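You operate a simulated robot arm through the tools that you are given. There is no shell and no other tool.

The job below is to be done with a simulated robot arm. You get a single attempt, and the scene is never put back.

TASK
Light the shelf lantern from the Mains socket through the cable drum.
Fine: drum plug into the orange socket over the steel table, lantern plug into the drum stand; brake off to draw the cable, on again after; switch on only when both plugs are in.

It is judged by the outcome, as a careful person would: the job done as asked, and still so three seconds after it is handed in. It fails if anything else is knocked over, pushed out of place, dropped, spilled or broken.

THE ROBOT
A 6-joint arm with a two-finger gripper, fixed in place. Base frame: the origin is at the foot of the arm, x ahead of it, y to its left, z up. Units: m, degrees, N and s.
Its first joint turns from -166.0 to 166.0 degrees. Payload 3.43 kg.
The tool frame sits at the grasp point between the pads (the TCP): z along the fingers, y along the line on which they close. The tips reach 0.02 m beyond it. Largest opening 0.19 m; the body of the gripper starts 0.248 m behind the TCP.
Orientation is told as [roll, pitch, yaw] about the base's x, y, z axes, in that order, counted from this pose: with the fingers straight down and closing along the base's y, the tool's x points along the base's -x, its y along +y and its z along -z.

THE INTERFACE
- The arm moves only by the tool apply_moves. Its argument "steps" is a list of rows, each a list of 7 numbers: the turn, a rotation vector about the tool's x, y, z in degrees, then the shift along the tool's x, y, z in m, then the opening, from 0 (shut) to 1 (fully open). In form: [[rx, ry, rz, x, y, z, claw], ...]. A call has 1 to 20 rows; each row is the pose to reach, as a shift and turn from the pose commanded when the call began, along the tool's axes at that moment. Each row takes 0.2 s and may step no farther than 0.05 m and 8.6 degrees from the row before; otherwise, or with a gripper value out of range, the whole call is refused. Where a pose cannot be reached the arm comes as near as it can. A force on the tool above 70 N (or 10 N above the force at the start of the call, whichever is more), or a blocked arm, ends the call early, and 0.2 s more pass. The fingers move at their own pace (about 0.153 m/s each) and stop on an object; they squeeze with about 36 N. The grip force told is the motor's: it shows also when the fingers shut on nothing. Time passes only in rows, and 0.2 s behind the last, so rows that repeat a pose let the fingers close. The reply holds the time, the measured pose of the TCP, the force on the tool along the base axes, the opening and the grip force, in the units named above and with some noise, with the torque about the TCP (base axes, N m) and any sound that the robot's microphone picked up, and new pictures: "pictures" is both (left out), scene, wrist or none.
- Cameras (640 x 400 px; columns grow to the right, rows downward): "scene" is fixed at [0.0494, -0.5002, 1.5652]; the picture's right is [0.74, -0.68, 0.00], its down [-0.39, -0.42, -0.82] and it looks along [0.55, 0.60, -0.57] (base axes); focal length 360 px, centre (320, 200). "wrist" rides on the gripper at [0.07, -0.008, -0.288] in the tool frame; the picture's right is [0.12, 0.99, 0.00], its down [-0.96, 0.12, -0.25] and it looks along [-0.24, 0.03, 0.97] (tool axes); focal length 261 px, centre (320, 200). There is no depth. A picture from a camera that has moved, and an enlarged one, comes with that camera's place and axes in the base frame and with its lens.
- raise_lower(by): slides the trunk up (or, below 0, down) by that many m; the arm rides with it, the base frame stays. It gives what a move gives, with no picture.
- enlarge(camera, box): a new picture of the part [left, top, right, bottom] of that camera's present view, enlarged. The clock stands still meanwhile.
- finish_job(): hands the job in; it is judged then, once.

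Places have to be worked out from the pictures, the camera data and where the tool is seen. Open the gripper and draw the arm clear of the work before you hand the job in, unless the task says otherwise.

The tools are called after "Request:" as a command line: name --pt "numbers of a row" for each row, then --argument value for the rest, lists and objects as JSON in quotes. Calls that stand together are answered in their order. apply_moves: Moves the arm, as the interface text tells. Its arguments: {"type":"object","properties":{"steps":{"type":"array","items":{"type":"array","items":{"type":"number"}}},"pictures":{"type":"string","enum":["both","scene","wrist","none"]}},"required":["steps"]} The other tools are called the same way: raise_lower (by) slides the trunk up or down; enlarge (camera, box) takes an enlarged picture of a part of a camera's view; finish_job () hands the job in.

At the start:

```text
t: 0.0
eef_pos: [0.6192, 0.3998, 1.1388]
tool_rot: [0.1, 0.0, 0.0]
force: [0.4, -0.4, 0.2]
moment: [0.02, -0.02, -0.01]
width: 0.1898
grasp_force: 0.1
trunk travel left (down, up): [-0.35, 0.09]
```

scene: 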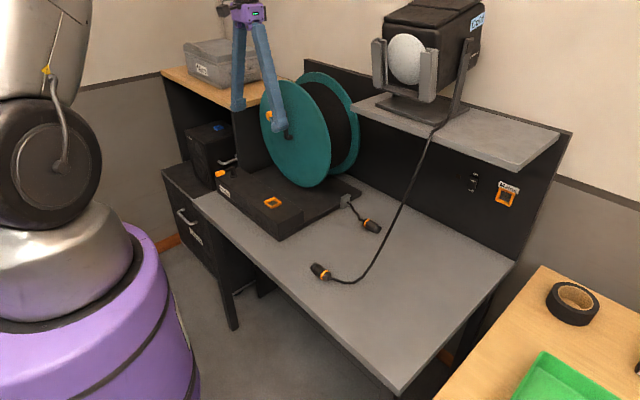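
wrist: 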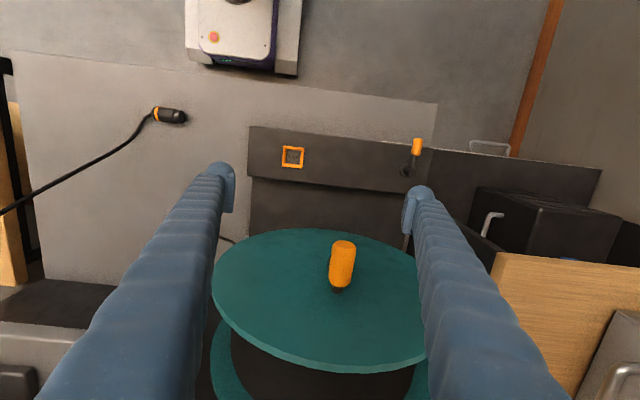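

I see the drum with stand on a steel table, two plugs lying on the table, and an orange socket on the back panel. I'll enlarge details before moving.

Request:
enlarge --camera "scene" --box '[200, 150, 400, 290]'

Request:
enlarge --camera "scene" --box '[440, 140, 560, 230]'

Request:
enlarge --camera "wrist" --box '[200, 80, 500, 300]'

Request:
enlarge --camera "scene" --box '[350, 0, 510, 130]'

```text
2.86 times, centred on (300, 220) of scene
camera zoom: at [0.0494, -0.5002, 1.5652], right [0.74, -0.68, 0.0], down [-0.39, -0.42, -0.82], along [0.55, 0.6, -0.57], focal length 1030 px, centre (377, 143)
```

zoom: 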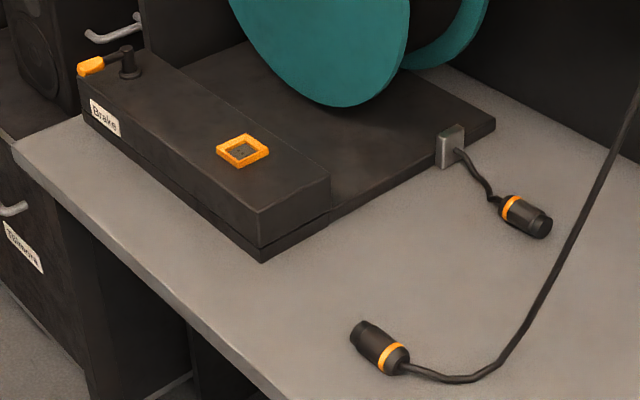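

```text
4.44 times, centred on (500, 185) of scene
camera zoom: at [0.0494, -0.5002, 1.5652], right [0.74, -0.68, 0.0], down [-0.39, -0.42, -0.82], along [0.55, 0.6, -0.57], focal length 1602 px, centre (-480, 267)
```

zoom: 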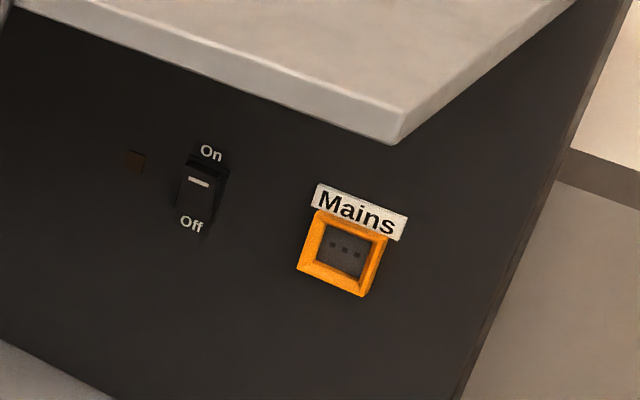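

```text
1.82 times, centred on (350, 190) of wrist
camera zoom: at [0.5494, 0.3914, 1.4268], right [-0.12, 0.99, 0.0], down [0.96, 0.12, 0.25], along [0.24, 0.03, -0.97], focal length 474 px, centre (266, 218)
```

zoom: 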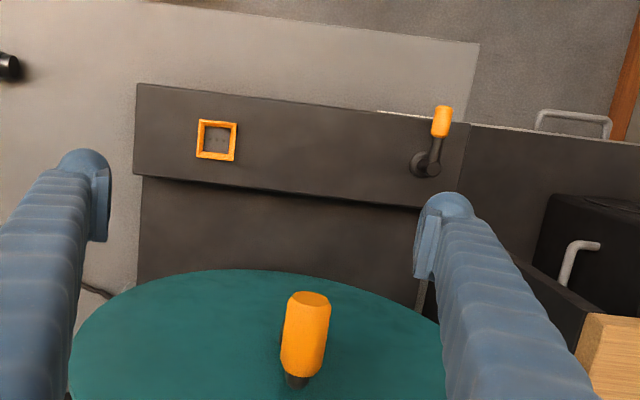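

```text
3.08 times, centred on (430, 65) of scene
camera zoom: at [0.0494, -0.5002, 1.5652], right [0.74, -0.68, 0.0], down [-0.39, -0.42, -0.82], along [0.55, 0.6, -0.57], focal length 1109 px, centre (-18, 615)
```

zoom: 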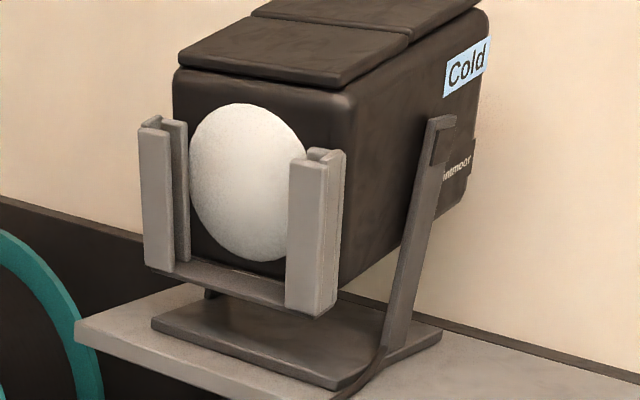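

The table lies along the base axes (front edge x≈0.45, top z≈0.77). By triangulation the brake handle is at about (0.55,0.586,0.89) and the stand socket at (0.60,0.34,0.857). I'll zoom in on the brake, the stand socket and the plugs.

Request:
enlarge --camera "wrist" --box '[372, 120, 452, 190]'

Request:
enlarge --camera "scene" --box '[205, 160, 265, 205]'

Request:
enlarge --camera "wrist" --box '[265, 135, 325, 180]'

Request:
enlarge --camera "scene" --box '[300, 185, 400, 290]'

```text
5.71 times, centred on (412, 155) of wrist
camera zoom: at [0.5494, 0.3914, 1.4268], right [-0.12, 0.99, 0.0], down [0.96, 0.12, 0.25], along [0.24, 0.03, -0.97], focal length 1489 px, centre (-206, 457)
```

zoom: 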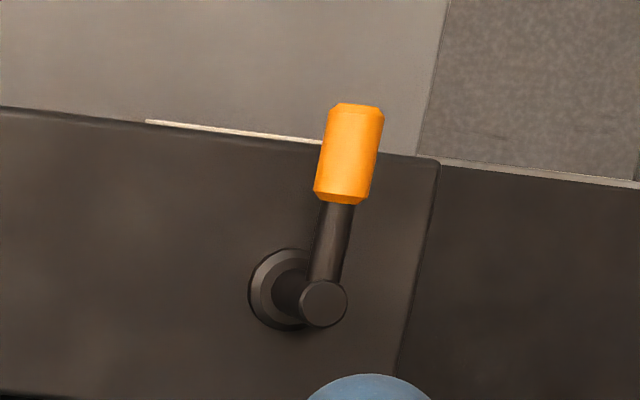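

```text
8.89 times, centred on (235, 182) of scene
camera zoom: at [0.0494, -0.5002, 1.5652], right [0.74, -0.68, 0.0], down [-0.39, -0.42, -0.82], along [0.55, 0.6, -0.57], focal length 3205 px, centre (1076, 356)
```

zoom: 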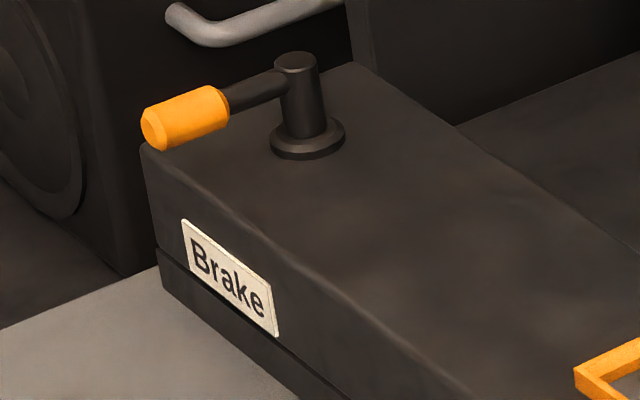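

```text
8.89 times, centred on (295, 158) of wrist
camera zoom: at [0.5494, 0.3914, 1.4268], right [-0.12, 0.99, 0.0], down [0.96, 0.12, 0.25], along [0.24, 0.03, -0.97], focal length 2317 px, centre (542, 578)
```

zoom: 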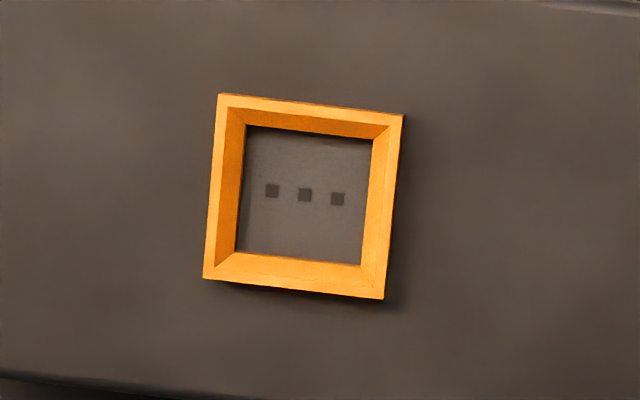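

```text
3.81 times, centred on (350, 238) of scene
camera zoom: at [0.0494, -0.5002, 1.5652], right [0.74, -0.68, 0.0], down [-0.39, -0.42, -0.82], along [0.55, 0.6, -0.57], focal length 1374 px, centre (206, 57)
```

zoom: 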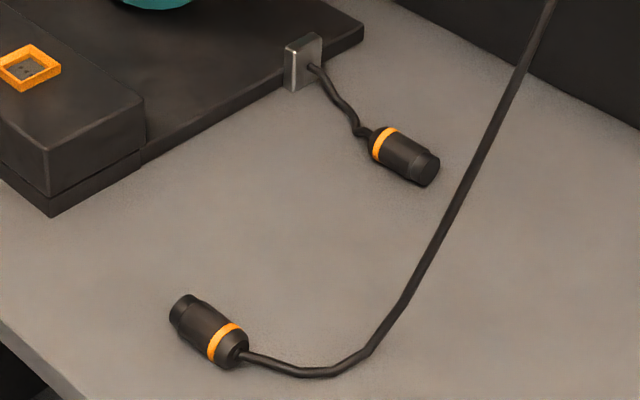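

The sockets are unkeyed-looking square funnels, and the brake lever sits on a vertical post, with the handle pointing to −x. I'll move above the brake handle with a narrowed opening to look closer.

Request:
apply_moves --pt "0 0 0 0.015 0.037 0.018 0.8" --pt "0 0 0 0.03 0.075 0.036 0.6" --pt "0 0 0 0.045 0.112 0.054 0.4" --pt "0 0 0 0.06 0.15 0.072 0.3" --pt "0 0 0 0.074 0.187 0.09 0.3" --pt "0 0 0 0.074 0.187 0.13 0.3" --pt "0 0 0 0.074 0.187 0.13 0.3"

```text
t: 1.6
eef_pos: [0.5453, 0.5885, 1.0089]
tool_rot: [0.0, 0.0, 0.0]
force: [-0.9, 0.3, -0.4]
moment: [0.02, 0.01, -0.01]
width: 0.0571
grasp_force: 0.0
trunk travel left (down, up): [-0.35, 0.09]
camera wrist: at [0.4756, 0.5786, 1.2962], right [-0.12, 0.99, 0.0], down [0.96, 0.12, 0.25], along [0.25, 0.03, -0.97], focal length 261 px, centre (320, 200)
```

scene: 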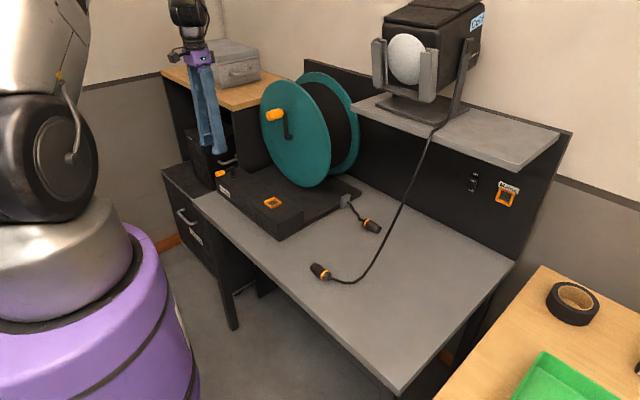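
wrist: 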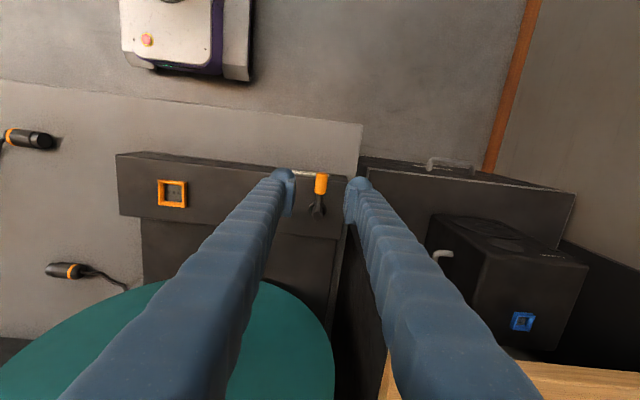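

The handle lies between the finger lines at about (0.55,0.589). I'll descend to straddle it, then try pushing it gently.

Request:
apply_moves --pt "0 0 0 0 0 0.04 0.3" --pt "0 0 0 0 0 0.08 0.3" --pt "0 0 0 0 0 0.112 0.3" --pt "0 0 0 0 0 0.112 0.3"

Request:
enlarge --camera "wrist" --box '[250, 110, 400, 220]'

Request:
enlarge --camera "scene" --box '[180, 140, 280, 210]'

```text
t: 2.6
eef_pos: [0.5469, 0.5873, 0.8966]
tool_rot: [-0.1, 0.0, 0.1]
force: [-1.1, 0.4, -0.5]
moment: [-0.03, -0.05, -0.02]
width: 0.0569
grasp_force: 0.2
trunk travel left (down, up): [-0.35, 0.09]
camera wrist: at [0.4767, 0.5779, 1.1849], right [-0.12, 0.99, 0.0], down [0.96, 0.12, 0.25], along [0.25, 0.03, -0.97], focal length 261 px, centre (320, 200)
```

scene: 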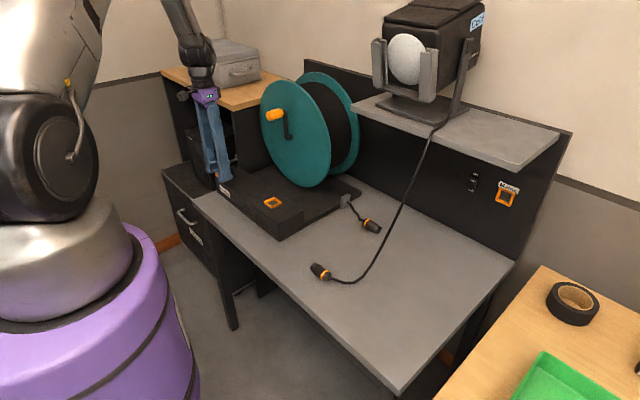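
wrist: 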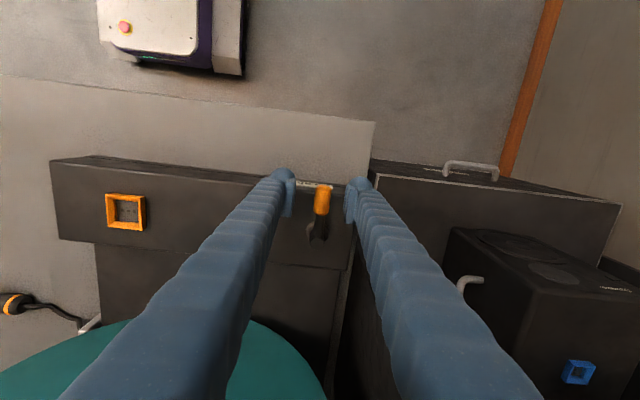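

```text
3.64 times, centred on (325, 165) of wrist
camera zoom: at [0.4767, 0.5779, 1.1849], right [-0.12, 0.99, 0.0], down [0.96, 0.12, 0.25], along [0.25, 0.03, -0.97], focal length 948 px, centre (302, 327)
```

zoom: 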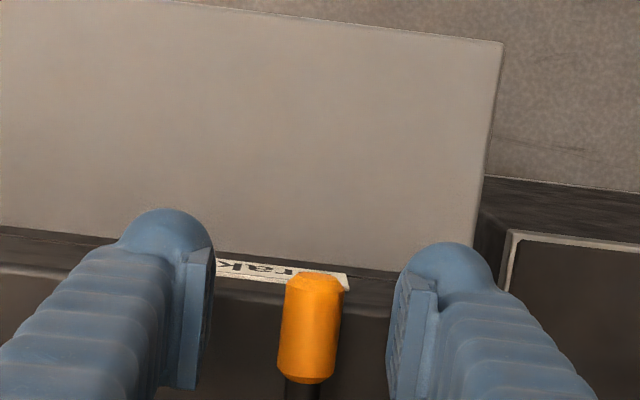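

```text
5.71 times, centred on (230, 175) of scene
camera zoom: at [0.0494, -0.5002, 1.5652], right [0.74, -0.68, 0.0], down [-0.39, -0.42, -0.82], along [0.55, 0.6, -0.57], focal length 2060 px, centre (834, 343)
```

zoom: 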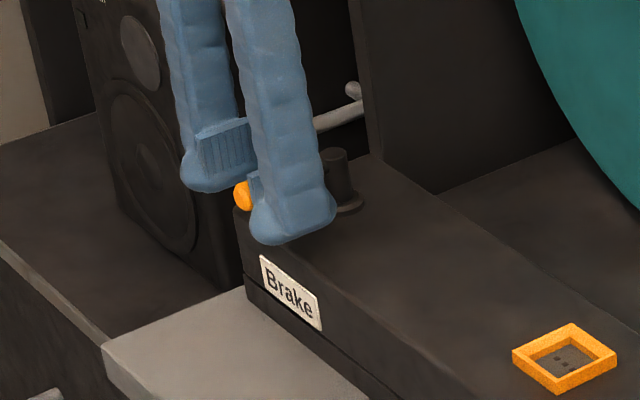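

The fingers straddle the handle. I'll push gently toward −y in small steps and watch the force.

Request:
apply_moves --pt "0 0 0 0 -0.01 0 0.3" --pt "0 0 0 0 -0.018 0 0.3" --pt "0 0 0 0 -0.024 0 0.3" --pictures "none"

Request:
enlarge --camera "wrist" --box '[250, 150, 400, 260]'

```text
t: 3.4
eef_pos: [0.5475, 0.5662, 0.898]
tool_rot: [0.2, 0.0, 0.1]
force: [-2.9, 14.5, -2.3]
moment: [0.06, -0.01, 0.24]
width: 0.0659
grasp_force: 7.9
trunk travel left (down, up): [-0.35, 0.09]
```

```text
3.64 times, centred on (325, 205) of wrist
camera zoom: at [0.4759, 0.5561, 1.1854], right [-0.12, 0.99, 0.0], down [0.96, 0.12, 0.25], along [0.25, 0.03, -0.97], focal length 948 px, centre (302, 182)
```

zoom: 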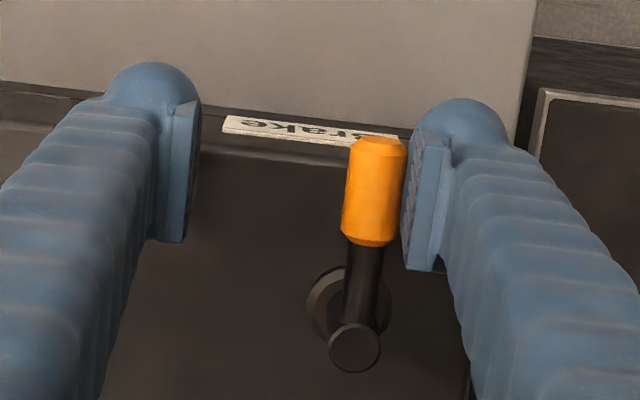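

14 N and no lever movement, so that looks like the stop. I'll back off and try the +y direction.

Request:
apply_moves --pt "0 0 0 0 0.02 0 0.3" --pt "0 0 0 0 0.035 0 0.3" --pt "0 0 0 0 0.042 0 0.3" --pt "0 0 0 0 0.048 0 0.3" --pictures "none"

Request:
enlarge --camera "wrist" --box '[250, 150, 400, 260]'

```text
t: 4.4
eef_pos: [0.5454, 0.6104, 0.8977]
tool_rot: [0.1, 0.2, 0.0]
force: [-0.3, -1.3, -0.4]
moment: [-0.03, 0.01, -0.04]
width: 0.0578
grasp_force: 0.5
trunk travel left (down, up): [-0.35, 0.09]
```

```text
3.64 times, centred on (325, 205) of wrist
camera zoom: at [0.4746, 0.6021, 1.185], right [-0.12, 0.99, 0.0], down [0.96, 0.12, 0.25], along [0.24, 0.03, -0.97], focal length 948 px, centre (302, 182)
```

zoom: 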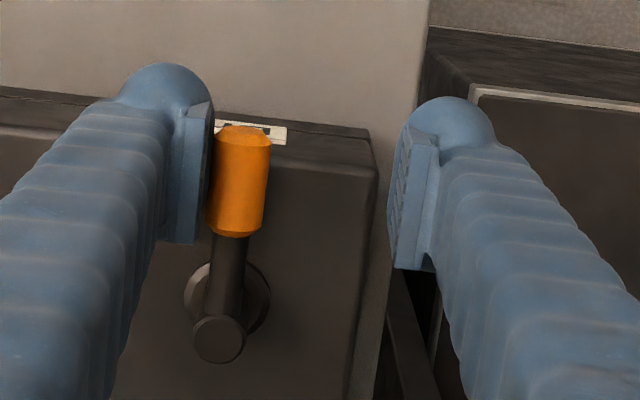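

The finger is just touching the handle from the −y side; I'll push on slightly further.

Request:
apply_moves --pt "0 0 0 0 0.006 0 0.3" --pt "0 0 0 0 0.012 0 0.3" --pt "0 0 0 0 0.016 0 0.3" --pictures "none"

Request:
enlarge --camera "wrist" --box '[250, 150, 400, 260]'

```text
t: 5.2
eef_pos: [0.5453, 0.6267, 0.8978]
tool_rot: [0.0, 0.0, 0.0]
force: [-0.5, -0.3, -1.0]
moment: [0.01, -0.01, 0.0]
width: 0.0574
grasp_force: 0.1
trunk travel left (down, up): [-0.35, 0.09]
```

```text
3.64 times, centred on (325, 205) of wrist
camera zoom: at [0.4749, 0.6186, 1.1848], right [-0.12, 0.99, 0.0], down [0.96, 0.12, 0.25], along [0.25, 0.03, -0.97], focal length 948 px, centre (302, 182)
```

zoom: 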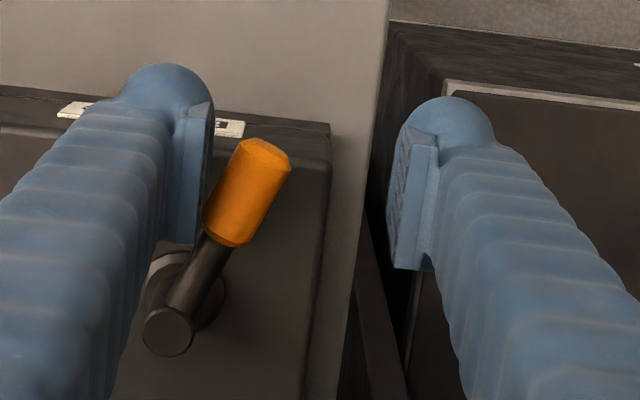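

The lever moves freely toward +y (it swung about 30°). I'll continue pushing along its arc until it reaches the other stop.

Request:
apply_moves --pt "0 0 0 -0.004 0.006 0 0.3" --pt "0 0 0 -0.008 0.012 0 0.3" --pt "0 0 0 -0.012 0.018 0 0.3" --pt "0 0 0 -0.018 0.022 0 0.3" --pictures "none"

Request:
enlarge --camera "wrist" --box '[250, 150, 400, 260]'

```text
t: 6.2
eef_pos: [0.5627, 0.6498, 0.8967]
tool_rot: [-0.1, 0.1, 0.0]
force: [-1.2, -0.8, -0.6]
moment: [-0.01, -0.08, 0.01]
width: 0.057
grasp_force: 0.0
trunk travel left (down, up): [-0.35, 0.09]
```

```text
3.64 times, centred on (325, 205) of wrist
camera zoom: at [0.4925, 0.6408, 1.1847], right [-0.12, 0.99, 0.0], down [0.96, 0.12, 0.25], along [0.25, 0.03, -0.97], focal length 948 px, centre (302, 182)
```

zoom: 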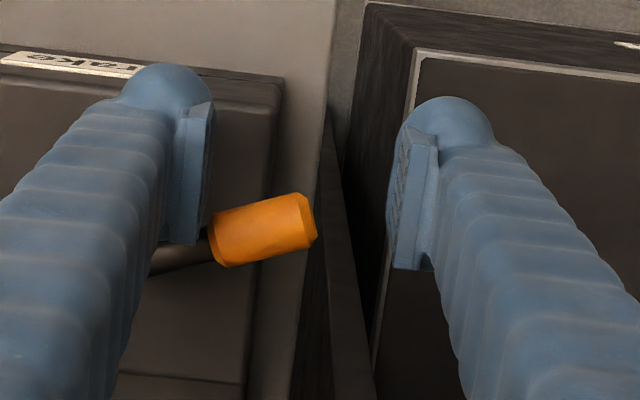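

The lever is at about 65°; I'll push it a bit more toward +x to reach its stop.

Request:
apply_moves --pt "0 0 0 -0.006 0.002 0 0.3" --pt "0 0 0 -0.012 0.004 0 0.3" --pt "0 0 0 -0.018 0.005 0 0.3" --pt "0 0 0 -0.023 0.005 0 0.3" --pictures "none"

Request:
enlarge --camera "wrist" --box '[250, 150, 400, 260]'

```text
t: 7.3
eef_pos: [0.573, 0.6516, 0.8941]
tool_rot: [-0.5, 1.1, -0.1]
force: [-26.1, 2.5, 4.9]
moment: [-0.34, 0.11, -0.98]
width: 0.0562
grasp_force: 0.1
trunk travel left (down, up): [-0.35, 0.09]
stopped in row 4: the force on the tool passed its limit at 72 N (the readings are from after the stop); the commanded pose is now the measured one
```

```text
3.64 times, centred on (325, 205) of wrist
camera zoom: at [0.5071, 0.6461, 1.1833], right [-0.12, 0.99, -0.01], down [0.97, 0.12, 0.23], along [0.23, 0.02, -0.97], focal length 948 px, centre (302, 182)
```

zoom: 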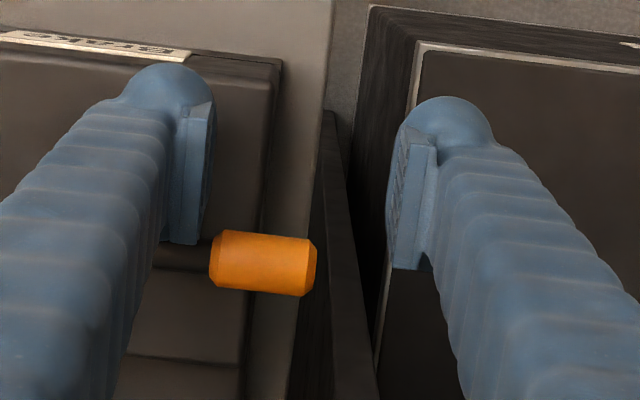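

The lever hit its second stop at about 90° (handle along +y), so the brake should now be off. I'll back away and rise, then check the stand hasn't shifted.

Request:
apply_moves --pt "0 0 0 0.02 -0.004 0 0.3" --pt "0 0 0 0.03 -0.004 -0.03 0.3" --pt "0 0 0 0.03 -0.004 -0.08 0.3" --pt "0 0 0 0.03 -0.03 -0.12 0.3" --pt "0 0 0 0.03 -0.07 -0.15 0.3"

Request:
enlarge --camera "scene" --box '[180, 140, 280, 210]'

```text
t: 8.5
eef_pos: [0.5471, 0.5829, 1.0439]
tool_rot: [-0.4, 0.8, -0.1]
force: [0.3, -0.9, -1.0]
moment: [0.09, -0.03, -0.01]
width: 0.0569
grasp_force: 0.1
trunk travel left (down, up): [-0.35, 0.09]
camera wrist: at [0.4802, 0.5755, 1.3329], right [-0.12, 0.99, -0.01], down [0.97, 0.12, 0.23], along [0.23, 0.02, -0.97], focal length 261 px, centre (320, 200)
```

scene: 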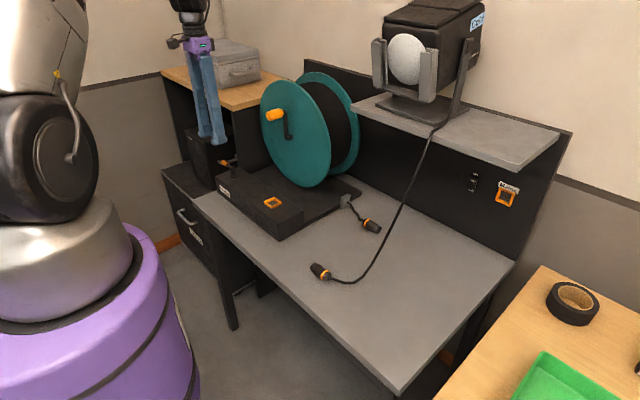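
wrist: 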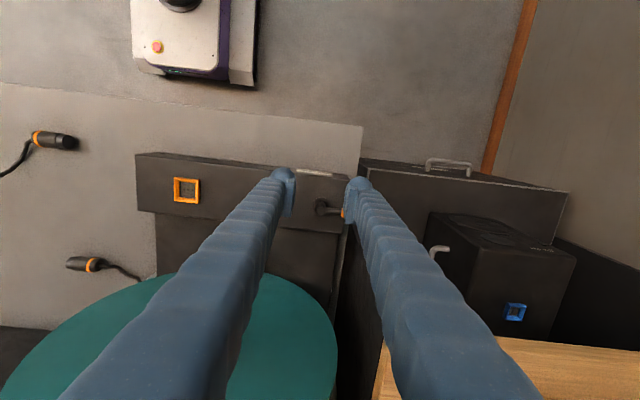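

```text
5.71 times, centred on (230, 175) of scene
camera zoom: at [0.0494, -0.5002, 1.5652], right [0.74, -0.68, 0.0], down [-0.39, -0.42, -0.82], along [0.55, 0.6, -0.57], focal length 2060 px, centre (834, 343)
```

zoom: 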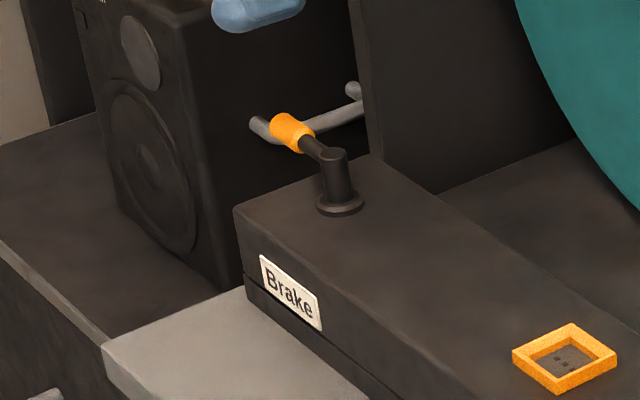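

The stand didn't shift. The shelf overhangs the drum plug (x≥0.75, z≈1.2), so I'll go to the table's open front area and tilt the tool forward to see under the shelf.

Request:
apply_moves --pt "0 0 0 -0.004 -0.042 0.003 0.3" --pt "0 0 0 -0.008 -0.084 0.006 0.3" --pt "0 0 0 -0.012 -0.126 0.01 0.3" --pt "0 0 0 -0.016 -0.168 0.014 0.3" --pt "0 -3 0 -0.02 -0.21 0.018 0.3" --pt "0 -7 0 -0.024 -0.252 0.022 0.3" --pt "0 -12 0 -0.028 -0.294 0.026 0.3" --pt "0 -17 0 -0.032 -0.336 0.03 0.3" --pt "0 -22 0 -0.036 -0.378 0.034 0.3" --pt "0 -27 0 -0.04 -0.42 0.038 0.3" --pt "0 -32 0 -0.046 -0.462 0.042 0.3" --pt "0 -35 0 -0.053 -0.503 0.044 0.3"

```text
t: 11.3
eef_pos: [0.6017, 0.06, 1.0421]
tool_rot: [-4.0, -30.7, -12.1]
force: [0.7, 0.1, 0.4]
moment: [0.07, 0.0, 0.05]
width: 0.057
grasp_force: 0.0
out of reach, approached as far as the arm can: row 10, 11, 12
trunk travel left (down, up): [-0.35, 0.09]
stopped in row 12: the arm was blocked; the commanded pose is now the measured one
camera wrist: at [0.4025, 0.1151, 1.2536], right [0.14, 0.98, -0.12], down [0.72, -0.02, 0.7], along [0.68, -0.19, -0.71], focal length 261 px, centre (320, 200)
```

scene: 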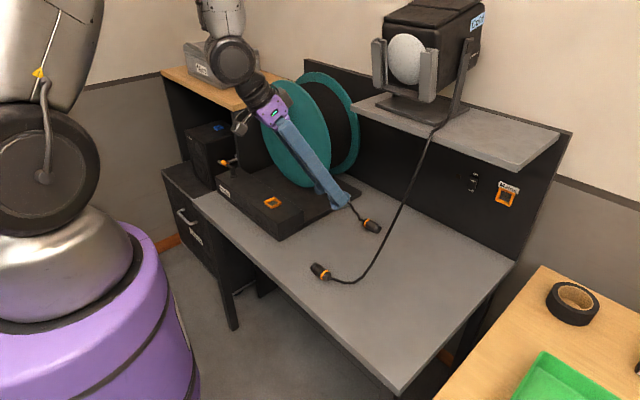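
wrist: 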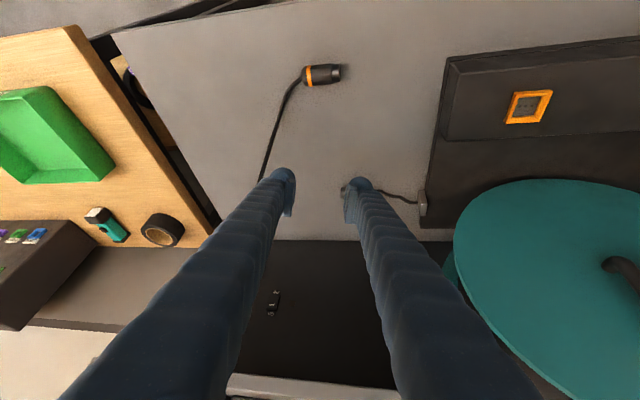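

The tilt at that short radius folds the arm too far, so I'll move forward and straighten the orientation.

Request:
apply_moves --pt "-2 0 -2 -0.034 0.01 0.019 0.3" --pt "-5 0 -5 -0.067 0.019 0.038 0.3" --pt "-8 0 -8 -0.101 0.029 0.058 0.3" --pt "-10.2 0 -10.4 -0.101 0.029 0.058 0.3"

```text
t: 12.3
eef_pos: [0.7244, 0.0671, 1.0445]
tool_rot: [-0.7, -30.2, -0.2]
force: [-0.7, -1.0, 0.0]
moment: [0.03, -0.02, -0.02]
width: 0.0569
grasp_force: 0.0
out of reach, approached as far as the arm can: row 4
trunk travel left (down, up): [-0.35, 0.09]
camera wrist: at [0.5189, 0.0631, 1.2578], right [-0.09, 0.99, -0.07], down [0.71, 0.12, 0.7], along [0.7, 0.02, -0.71], focal length 261 px, centre (320, 200)
```

scene: 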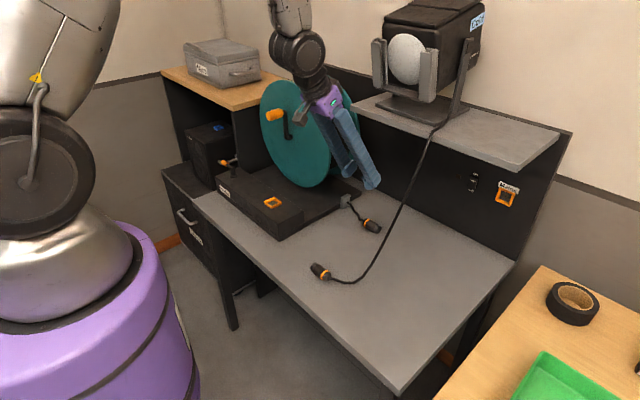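
wrist: 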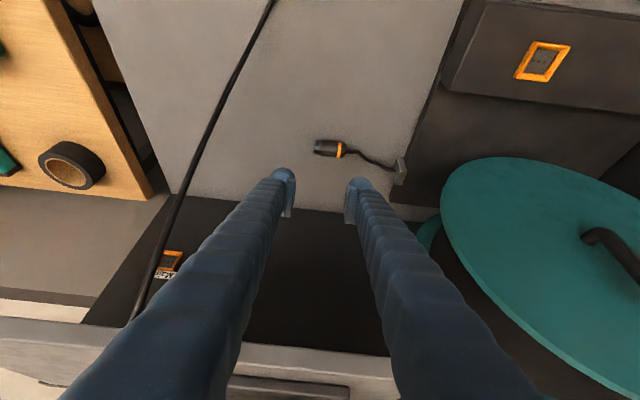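

The drum plug is visible at the shelf's front edge. I'll zoom in on it and the mains socket for exact geometry.

Request:
enlarge --camera "wrist" --box '[300, 120, 420, 200]'

Request:
enlarge --camera "wrist" --box '[120, 230, 220, 300]'

Request:
enlarge --camera "scene" --box '[340, 60, 580, 240]'

```text
5.00 times, centred on (360, 160) of wrist
camera zoom: at [0.5189, 0.0631, 1.2578], right [-0.09, 0.99, -0.07], down [0.71, 0.12, 0.7], along [0.7, 0.02, -0.71], focal length 1303 px, centre (120, 400)
```

zoom: 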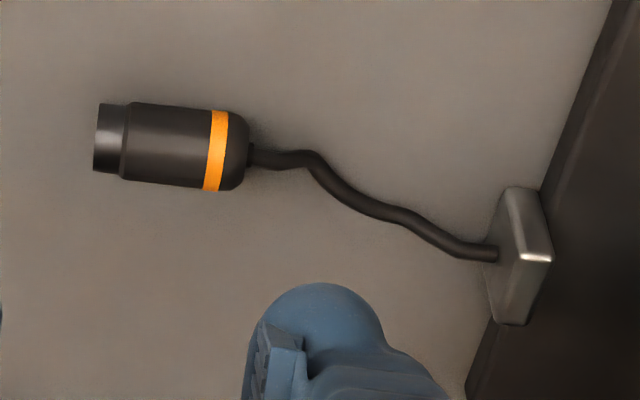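

```text
5.71 times, centred on (170, 265) of wrist
camera zoom: at [0.5189, 0.0631, 1.2578], right [-0.09, 0.99, -0.07], down [0.71, 0.12, 0.7], along [0.7, 0.02, -0.71], focal length 1489 px, centre (1177, -171)
```

zoom: 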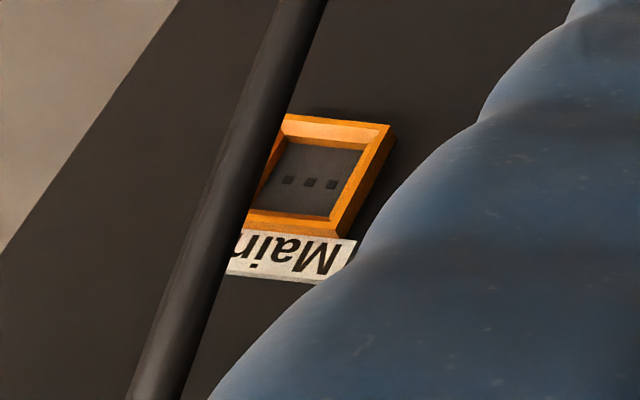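

```text
2.22 times, centred on (460, 150) of scene
camera zoom: at [0.0494, -0.5002, 1.5652], right [0.74, -0.68, 0.0], down [-0.39, -0.42, -0.82], along [0.55, 0.6, -0.57], focal length 801 px, centre (9, 311)
```

zoom: 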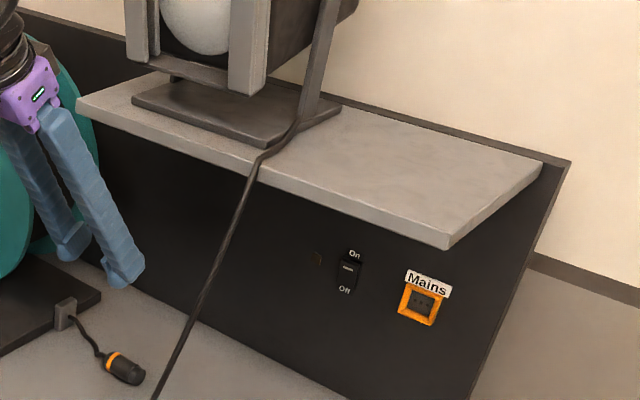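

I have the drum plug at about x=0.826, y 0.05 (nose) to 0.116 (cable end), just under the shelf edge. I plan to swing its nose toward +x with closed fingertips so it can be gripped from the front-left; first I'll close the fingers and lower in front of the nose.

Request:
apply_moves --pt "0 4 0 0.012 -0.006 0.035 0.1" --pt "0 8 0 0.024 -0.012 0.07 0" --pt "0 12 0 0.036 -0.018 0.105 0" --pt "0 15 0 0.047 -0.022 0.14 0" --pt "0 15 0 0.06 -0.022 0.163 0" --pt "0 15 0 0.073 -0.022 0.186 0" --pt "0 15 0 0.086 -0.022 0.208 0" --pt "0 15 0 0.086 -0.022 0.208 0"

```text
t: 14.1
eef_pos: [0.7468, 0.0621, 0.8233]
tool_rot: [-0.3, -15.3, -1.5]
force: [0.8, -0.4, 0.4]
moment: [0.1, 0.01, 0.0]
width: 0.0002
grasp_force: 34.4
out of reach, approached as far as the arm can: row 1, 2, 7
trunk travel left (down, up): [-0.35, 0.09]
camera wrist: at [0.6027, 0.0589, 1.0819], right [-0.09, 1.0, -0.04], down [0.87, 0.09, 0.49], along [0.49, 0.01, -0.87], focal length 261 px, centre (320, 200)
```

scene: 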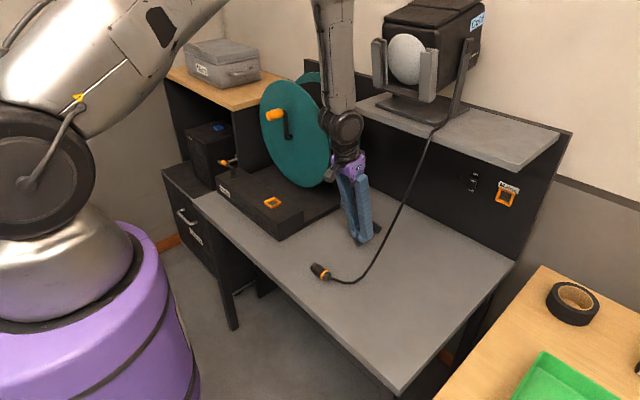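
wrist: 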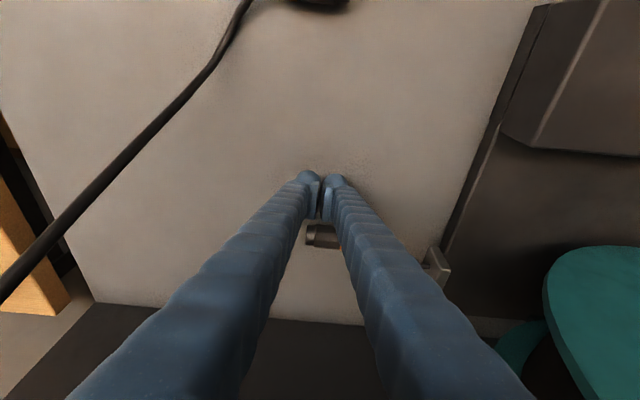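

The arm's in-line wrist is nearly straight here, which causes the reach problems. Lowering the trunk should bend the wrist, so I'll lift the tool first and then lower the trunk.

Request:
apply_moves --pt "0 0 0 -0.004 0 -0.043 0" --pt "0 0 0 -0.009 0 -0.086 0" --pt "0 0 0 -0.013 0 -0.13 0" --pt "0 0 0 -0.018 0 -0.173 0" --pt "0 0 0 -0.022 0 -0.216 0" --pt "0 0 0 -0.026 0 -0.26 0" --pt "0 0 0 -0.031 0 -0.303 0" --pictures "scene"

Request:
raise_lower --by -0.2

```text
t: 15.9
eef_pos: [0.7335, -0.0223, 1.1404]
tool_rot: [-14.3, -16.5, 15.7]
force: [0.8, 0.3, -0.9]
moment: [-0.05, 0.01, -0.03]
width: 0.0001
grasp_force: 33.9
out of reach, approached as far as the arm can: row 3, 4
trunk travel left (down, up): [-0.35, 0.09]
stopped in row 7: the arm was blocked; the commanded pose is now the measured one
```

scene: 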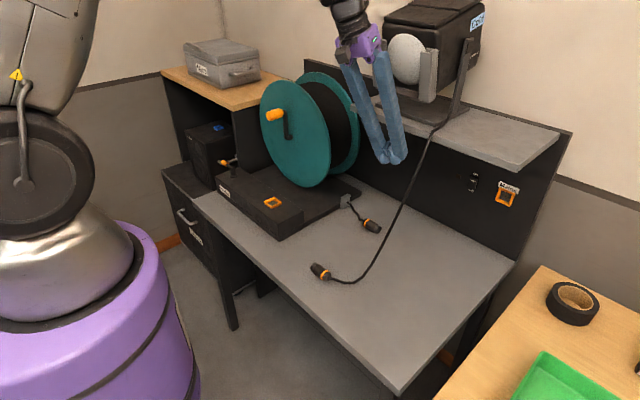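

```text
t: 18.1
eef_pos: [0.7321, -0.0229, 0.941]
tool_rot: [-14.3, -16.5, 15.6]
force: [0.4, -1.2, -0.3]
moment: [-0.02, 0.0, -0.01]
width: 0.0
grasp_force: 34.1
trunk travel left (down, up): [-0.15, 0.29]
```

The arm drifted near the singular pose and now sits closer to the lantern cable; I'll take pictures without moving.

Request:
apply_moves --pt "0 0 0 0 0 0 0"

```text
t: 18.4
eef_pos: [0.7328, -0.0226, 0.941]
tool_rot: [-14.3, -16.6, 15.7]
force: [0.1, 0.7, 0.3]
moment: [-0.02, -0.01, 0.01]
width: 0.0
grasp_force: 34.1
trunk travel left (down, up): [-0.15, 0.29]
camera wrist: at [0.5725, -0.003, 1.1897], right [-0.3, 0.91, -0.27], down [0.78, 0.4, 0.48], along [0.54, -0.07, -0.84], focal length 261 px, centre (320, 200)
```

scene: 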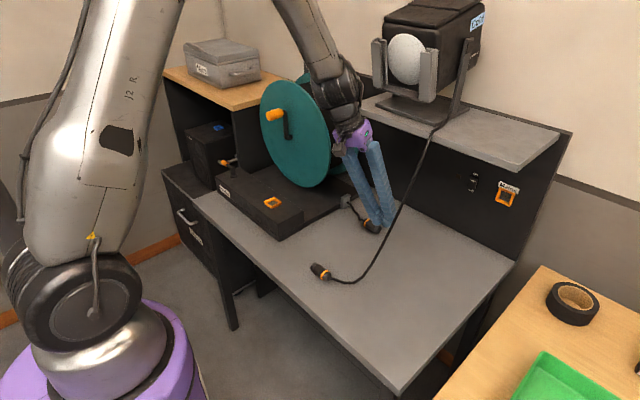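
wrist: 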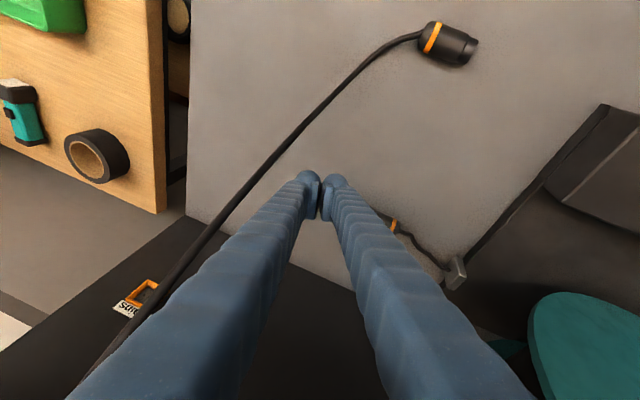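

No contact; the lantern cable is clear. I'll straighten the orientation, raise a little and shift left, then lower the trunk the rest of the way.

Request:
apply_moves --pt "-2.5 0.9 3.8 -0.006 0.014 -0.034 0" --pt "-5.1 1.8 7.6 -0.012 0.028 -0.068 0" --pt "-7.6 2.6 11.3 -0.018 0.043 -0.1 0" --pt "-10.2 3.5 15.1 -0.025 0.057 -0.135 0" --pt "-10.2 3.5 15.1 -0.025 0.057 -0.135 0" --pictures "none"

Request:
raise_lower --by -0.15

```text
t: 19.6
eef_pos: [0.6986, 0.059, 1.0583]
tool_rot: [0.4, -15.0, -0.4]
force: [0.1, 0.5, 0.0]
moment: [0.01, -0.01, 0.0]
width: 0.0002
grasp_force: 34.8
trunk travel left (down, up): [-0.15, 0.29]
```

```text
t: 21.4
eef_pos: [0.6993, 0.0584, 0.9084]
tool_rot: [0.3, -14.9, -0.4]
force: [-0.3, -0.2, 0.8]
moment: [0.0, 0.0, 0.0]
width: 0.0
grasp_force: 34.3
trunk travel left (down, up): [0.0, 0.44]
```

Everything tracks accurately with the trunk down. I'll go down in front of the plug nose.

Request:
apply_moves --pt "0 0 0 -0.009 -0.0045 0.038 0" --pt "0 0 0 -0.018 -0.009 0.076 0" --pt "0 0 0 -0.0276 -0.0134 0.1134 0" --pt "0 0 0 -0.0276 -0.0134 0.1134 0"

Request:
enlarge --camera "wrist" --box '[260, 150, 440, 280]'

Request:
enlarge --camera "scene" --box '[300, 100, 440, 260]'

```text
t: 22.4
eef_pos: [0.7578, 0.0473, 0.8043]
tool_rot: [0.2, -15.1, -0.4]
force: [0.5, -0.4, 0.1]
moment: [0.0, 0.04, -0.02]
width: 0.0
grasp_force: 34.6
trunk travel left (down, up): [0.0, 0.44]
camera wrist: at [0.6156, 0.0377, 1.0643], right [-0.11, 0.99, -0.03], down [0.87, 0.11, 0.49], along [0.49, 0.03, -0.87], focal length 261 px, centre (320, 200)
```

scene: 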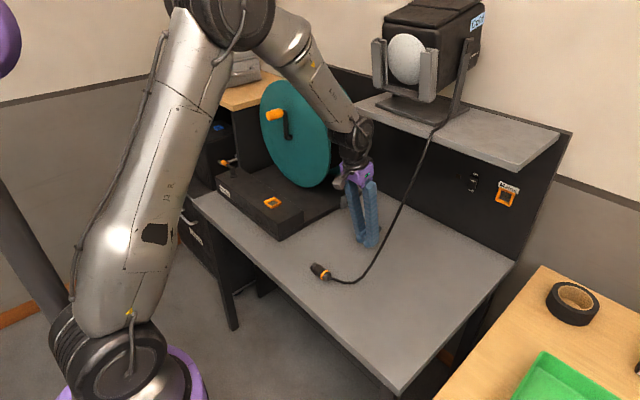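
wrist: 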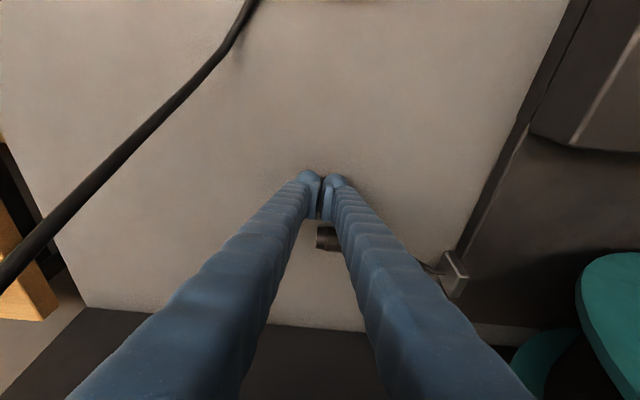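

```text
3.08 times, centred on (350, 215) of wrist
camera zoom: at [0.6156, 0.0377, 1.0643], right [-0.11, 0.99, -0.03], down [0.87, 0.11, 0.49], along [0.49, 0.03, -0.87], focal length 802 px, centre (228, 154)
```

zoom: 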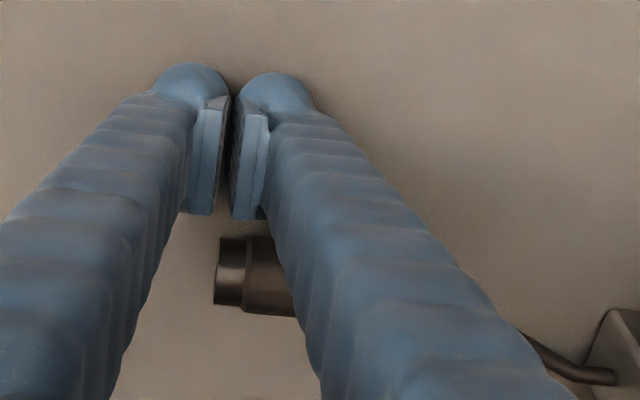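

```text
2.50 times, centred on (370, 180) of scene
camera zoom: at [0.0494, -0.5002, 1.5652], right [0.74, -0.68, 0.0], down [-0.39, -0.42, -0.82], along [0.55, 0.6, -0.57], focal length 901 px, centre (195, 250)
```

zoom: 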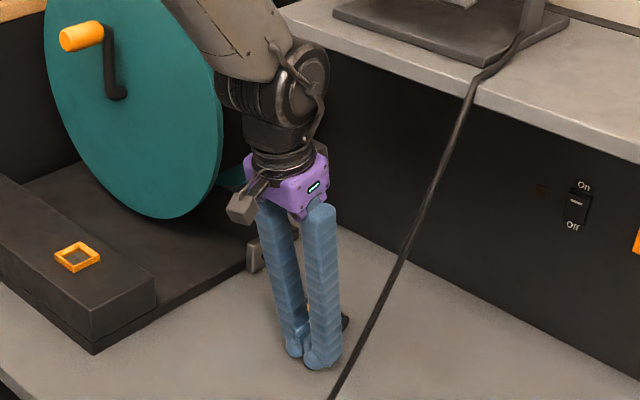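

The fingertips are in front of the nose. I'll push it toward +x in small steps to swing the plug.

Request:
apply_moves --pt "0 0 0 -0.02 -0.002 0.0053 0" --pt "0 0 0 -0.03 -0.003 0.008 0" --pt "0 0 0 -0.04 -0.004 0.0106 0" --pt "0 0 0 -0.048 -0.004 0.0128 0" --pt "0 0 0 -0.056 -0.004 0.015 0"

Request:
enlarge --camera "wrist" --box '[260, 150, 440, 280]'

```text
t: 23.6
eef_pos: [0.8132, 0.0391, 0.8057]
tool_rot: [0.3, -15.1, -0.4]
force: [0.5, 0.6, -0.8]
moment: [0.03, -0.02, 0.02]
width: 0.0
grasp_force: 35.2
trunk travel left (down, up): [0.0, 0.44]
camera wrist: at [0.671, 0.0312, 1.0646], right [-0.11, 0.99, -0.03], down [0.87, 0.11, 0.49], along [0.49, 0.03, -0.87], focal length 261 px, centre (320, 200)
```

scene: 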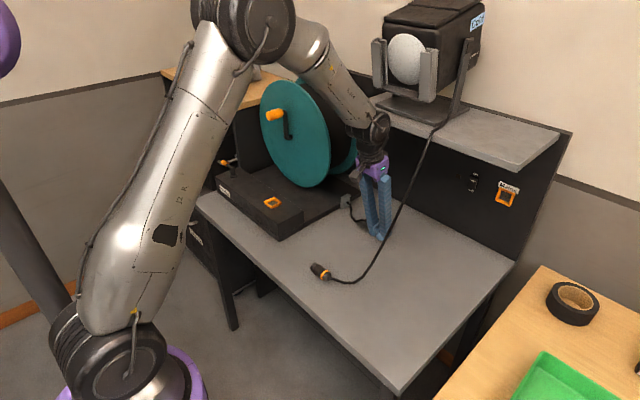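
wrist: 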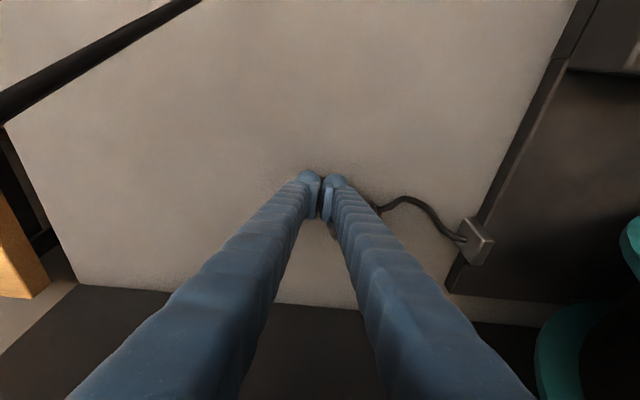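

```text
3.08 times, centred on (350, 215) of wrist
camera zoom: at [0.671, 0.0312, 1.0646], right [-0.11, 0.99, -0.03], down [0.87, 0.11, 0.49], along [0.49, 0.03, -0.87], focal length 802 px, centre (228, 154)
```

zoom: 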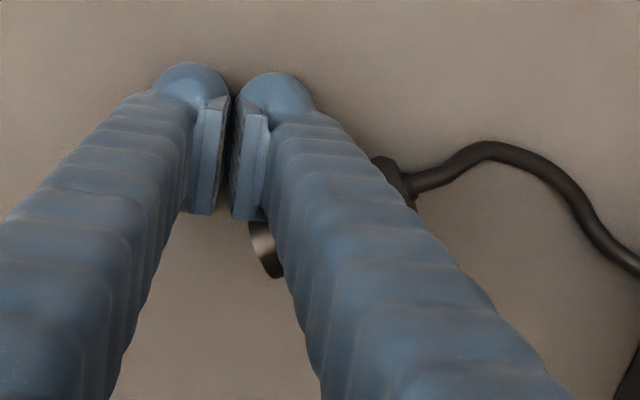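

The plug's nose has swung to about −50° from +x. I'll push a little more.

Request:
apply_moves --pt "0 0 0 -0.007 0.002 0.0018 0" --pt "0 0 0 -0.014 0.004 0.0036 0" --pt "0 0 0 -0.021 0.006 0.0055 0" --pictures "none"

Request:
apply_moves --pt "0 0 0 0.02 0 -0.01 0" --pt "0 0 0 0.05 0 -0.04 0.2" --pt "0 0 0 0.08 0 -0.08 0.4" --pt "0 0 0 0.11 0 -0.12 0.5"

Request:
enlarge --camera "wrist" --box '[260, 150, 480, 300]'

```text
t: 24.4
eef_pos: [0.835, 0.0474, 0.8067]
tool_rot: [0.2, -15.0, -0.4]
force: [-0.6, 0.7, 0.5]
moment: [-0.01, 0.0, -0.01]
width: 0.0003
grasp_force: 34.3
trunk travel left (down, up): [0.0, 0.44]
```

```text
t: 25.4
eef_pos: [0.6971, 0.0455, 0.8911]
tool_rot: [0.4, -15.0, -0.4]
force: [1.1, 0.4, 0.8]
moment: [-0.05, 0.08, 0.03]
width: 0.095
grasp_force: 0.0
trunk travel left (down, up): [0.0, 0.44]
camera wrist: at [0.5544, 0.0361, 1.1508], right [-0.11, 0.99, -0.03], down [0.87, 0.11, 0.49], along [0.49, 0.03, -0.87], focal length 261 px, centre (320, 200)
```

scene: 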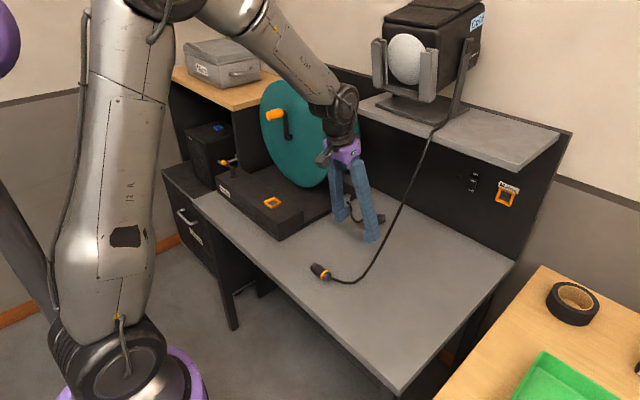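
wrist: 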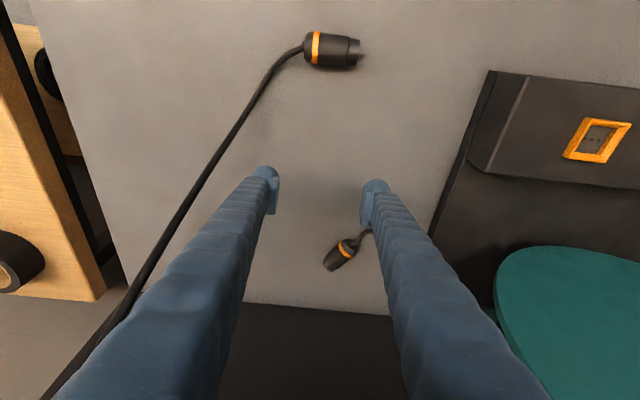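

```text
2.67 times, centred on (370, 225) of wrist
camera zoom: at [0.5544, 0.0361, 1.1508], right [-0.11, 0.99, -0.03], down [0.87, 0.11, 0.49], along [0.49, 0.03, -0.87], focal length 695 px, centre (187, 133)
```

zoom: 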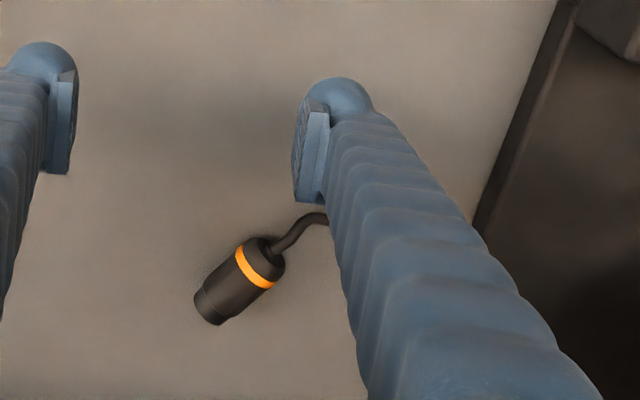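

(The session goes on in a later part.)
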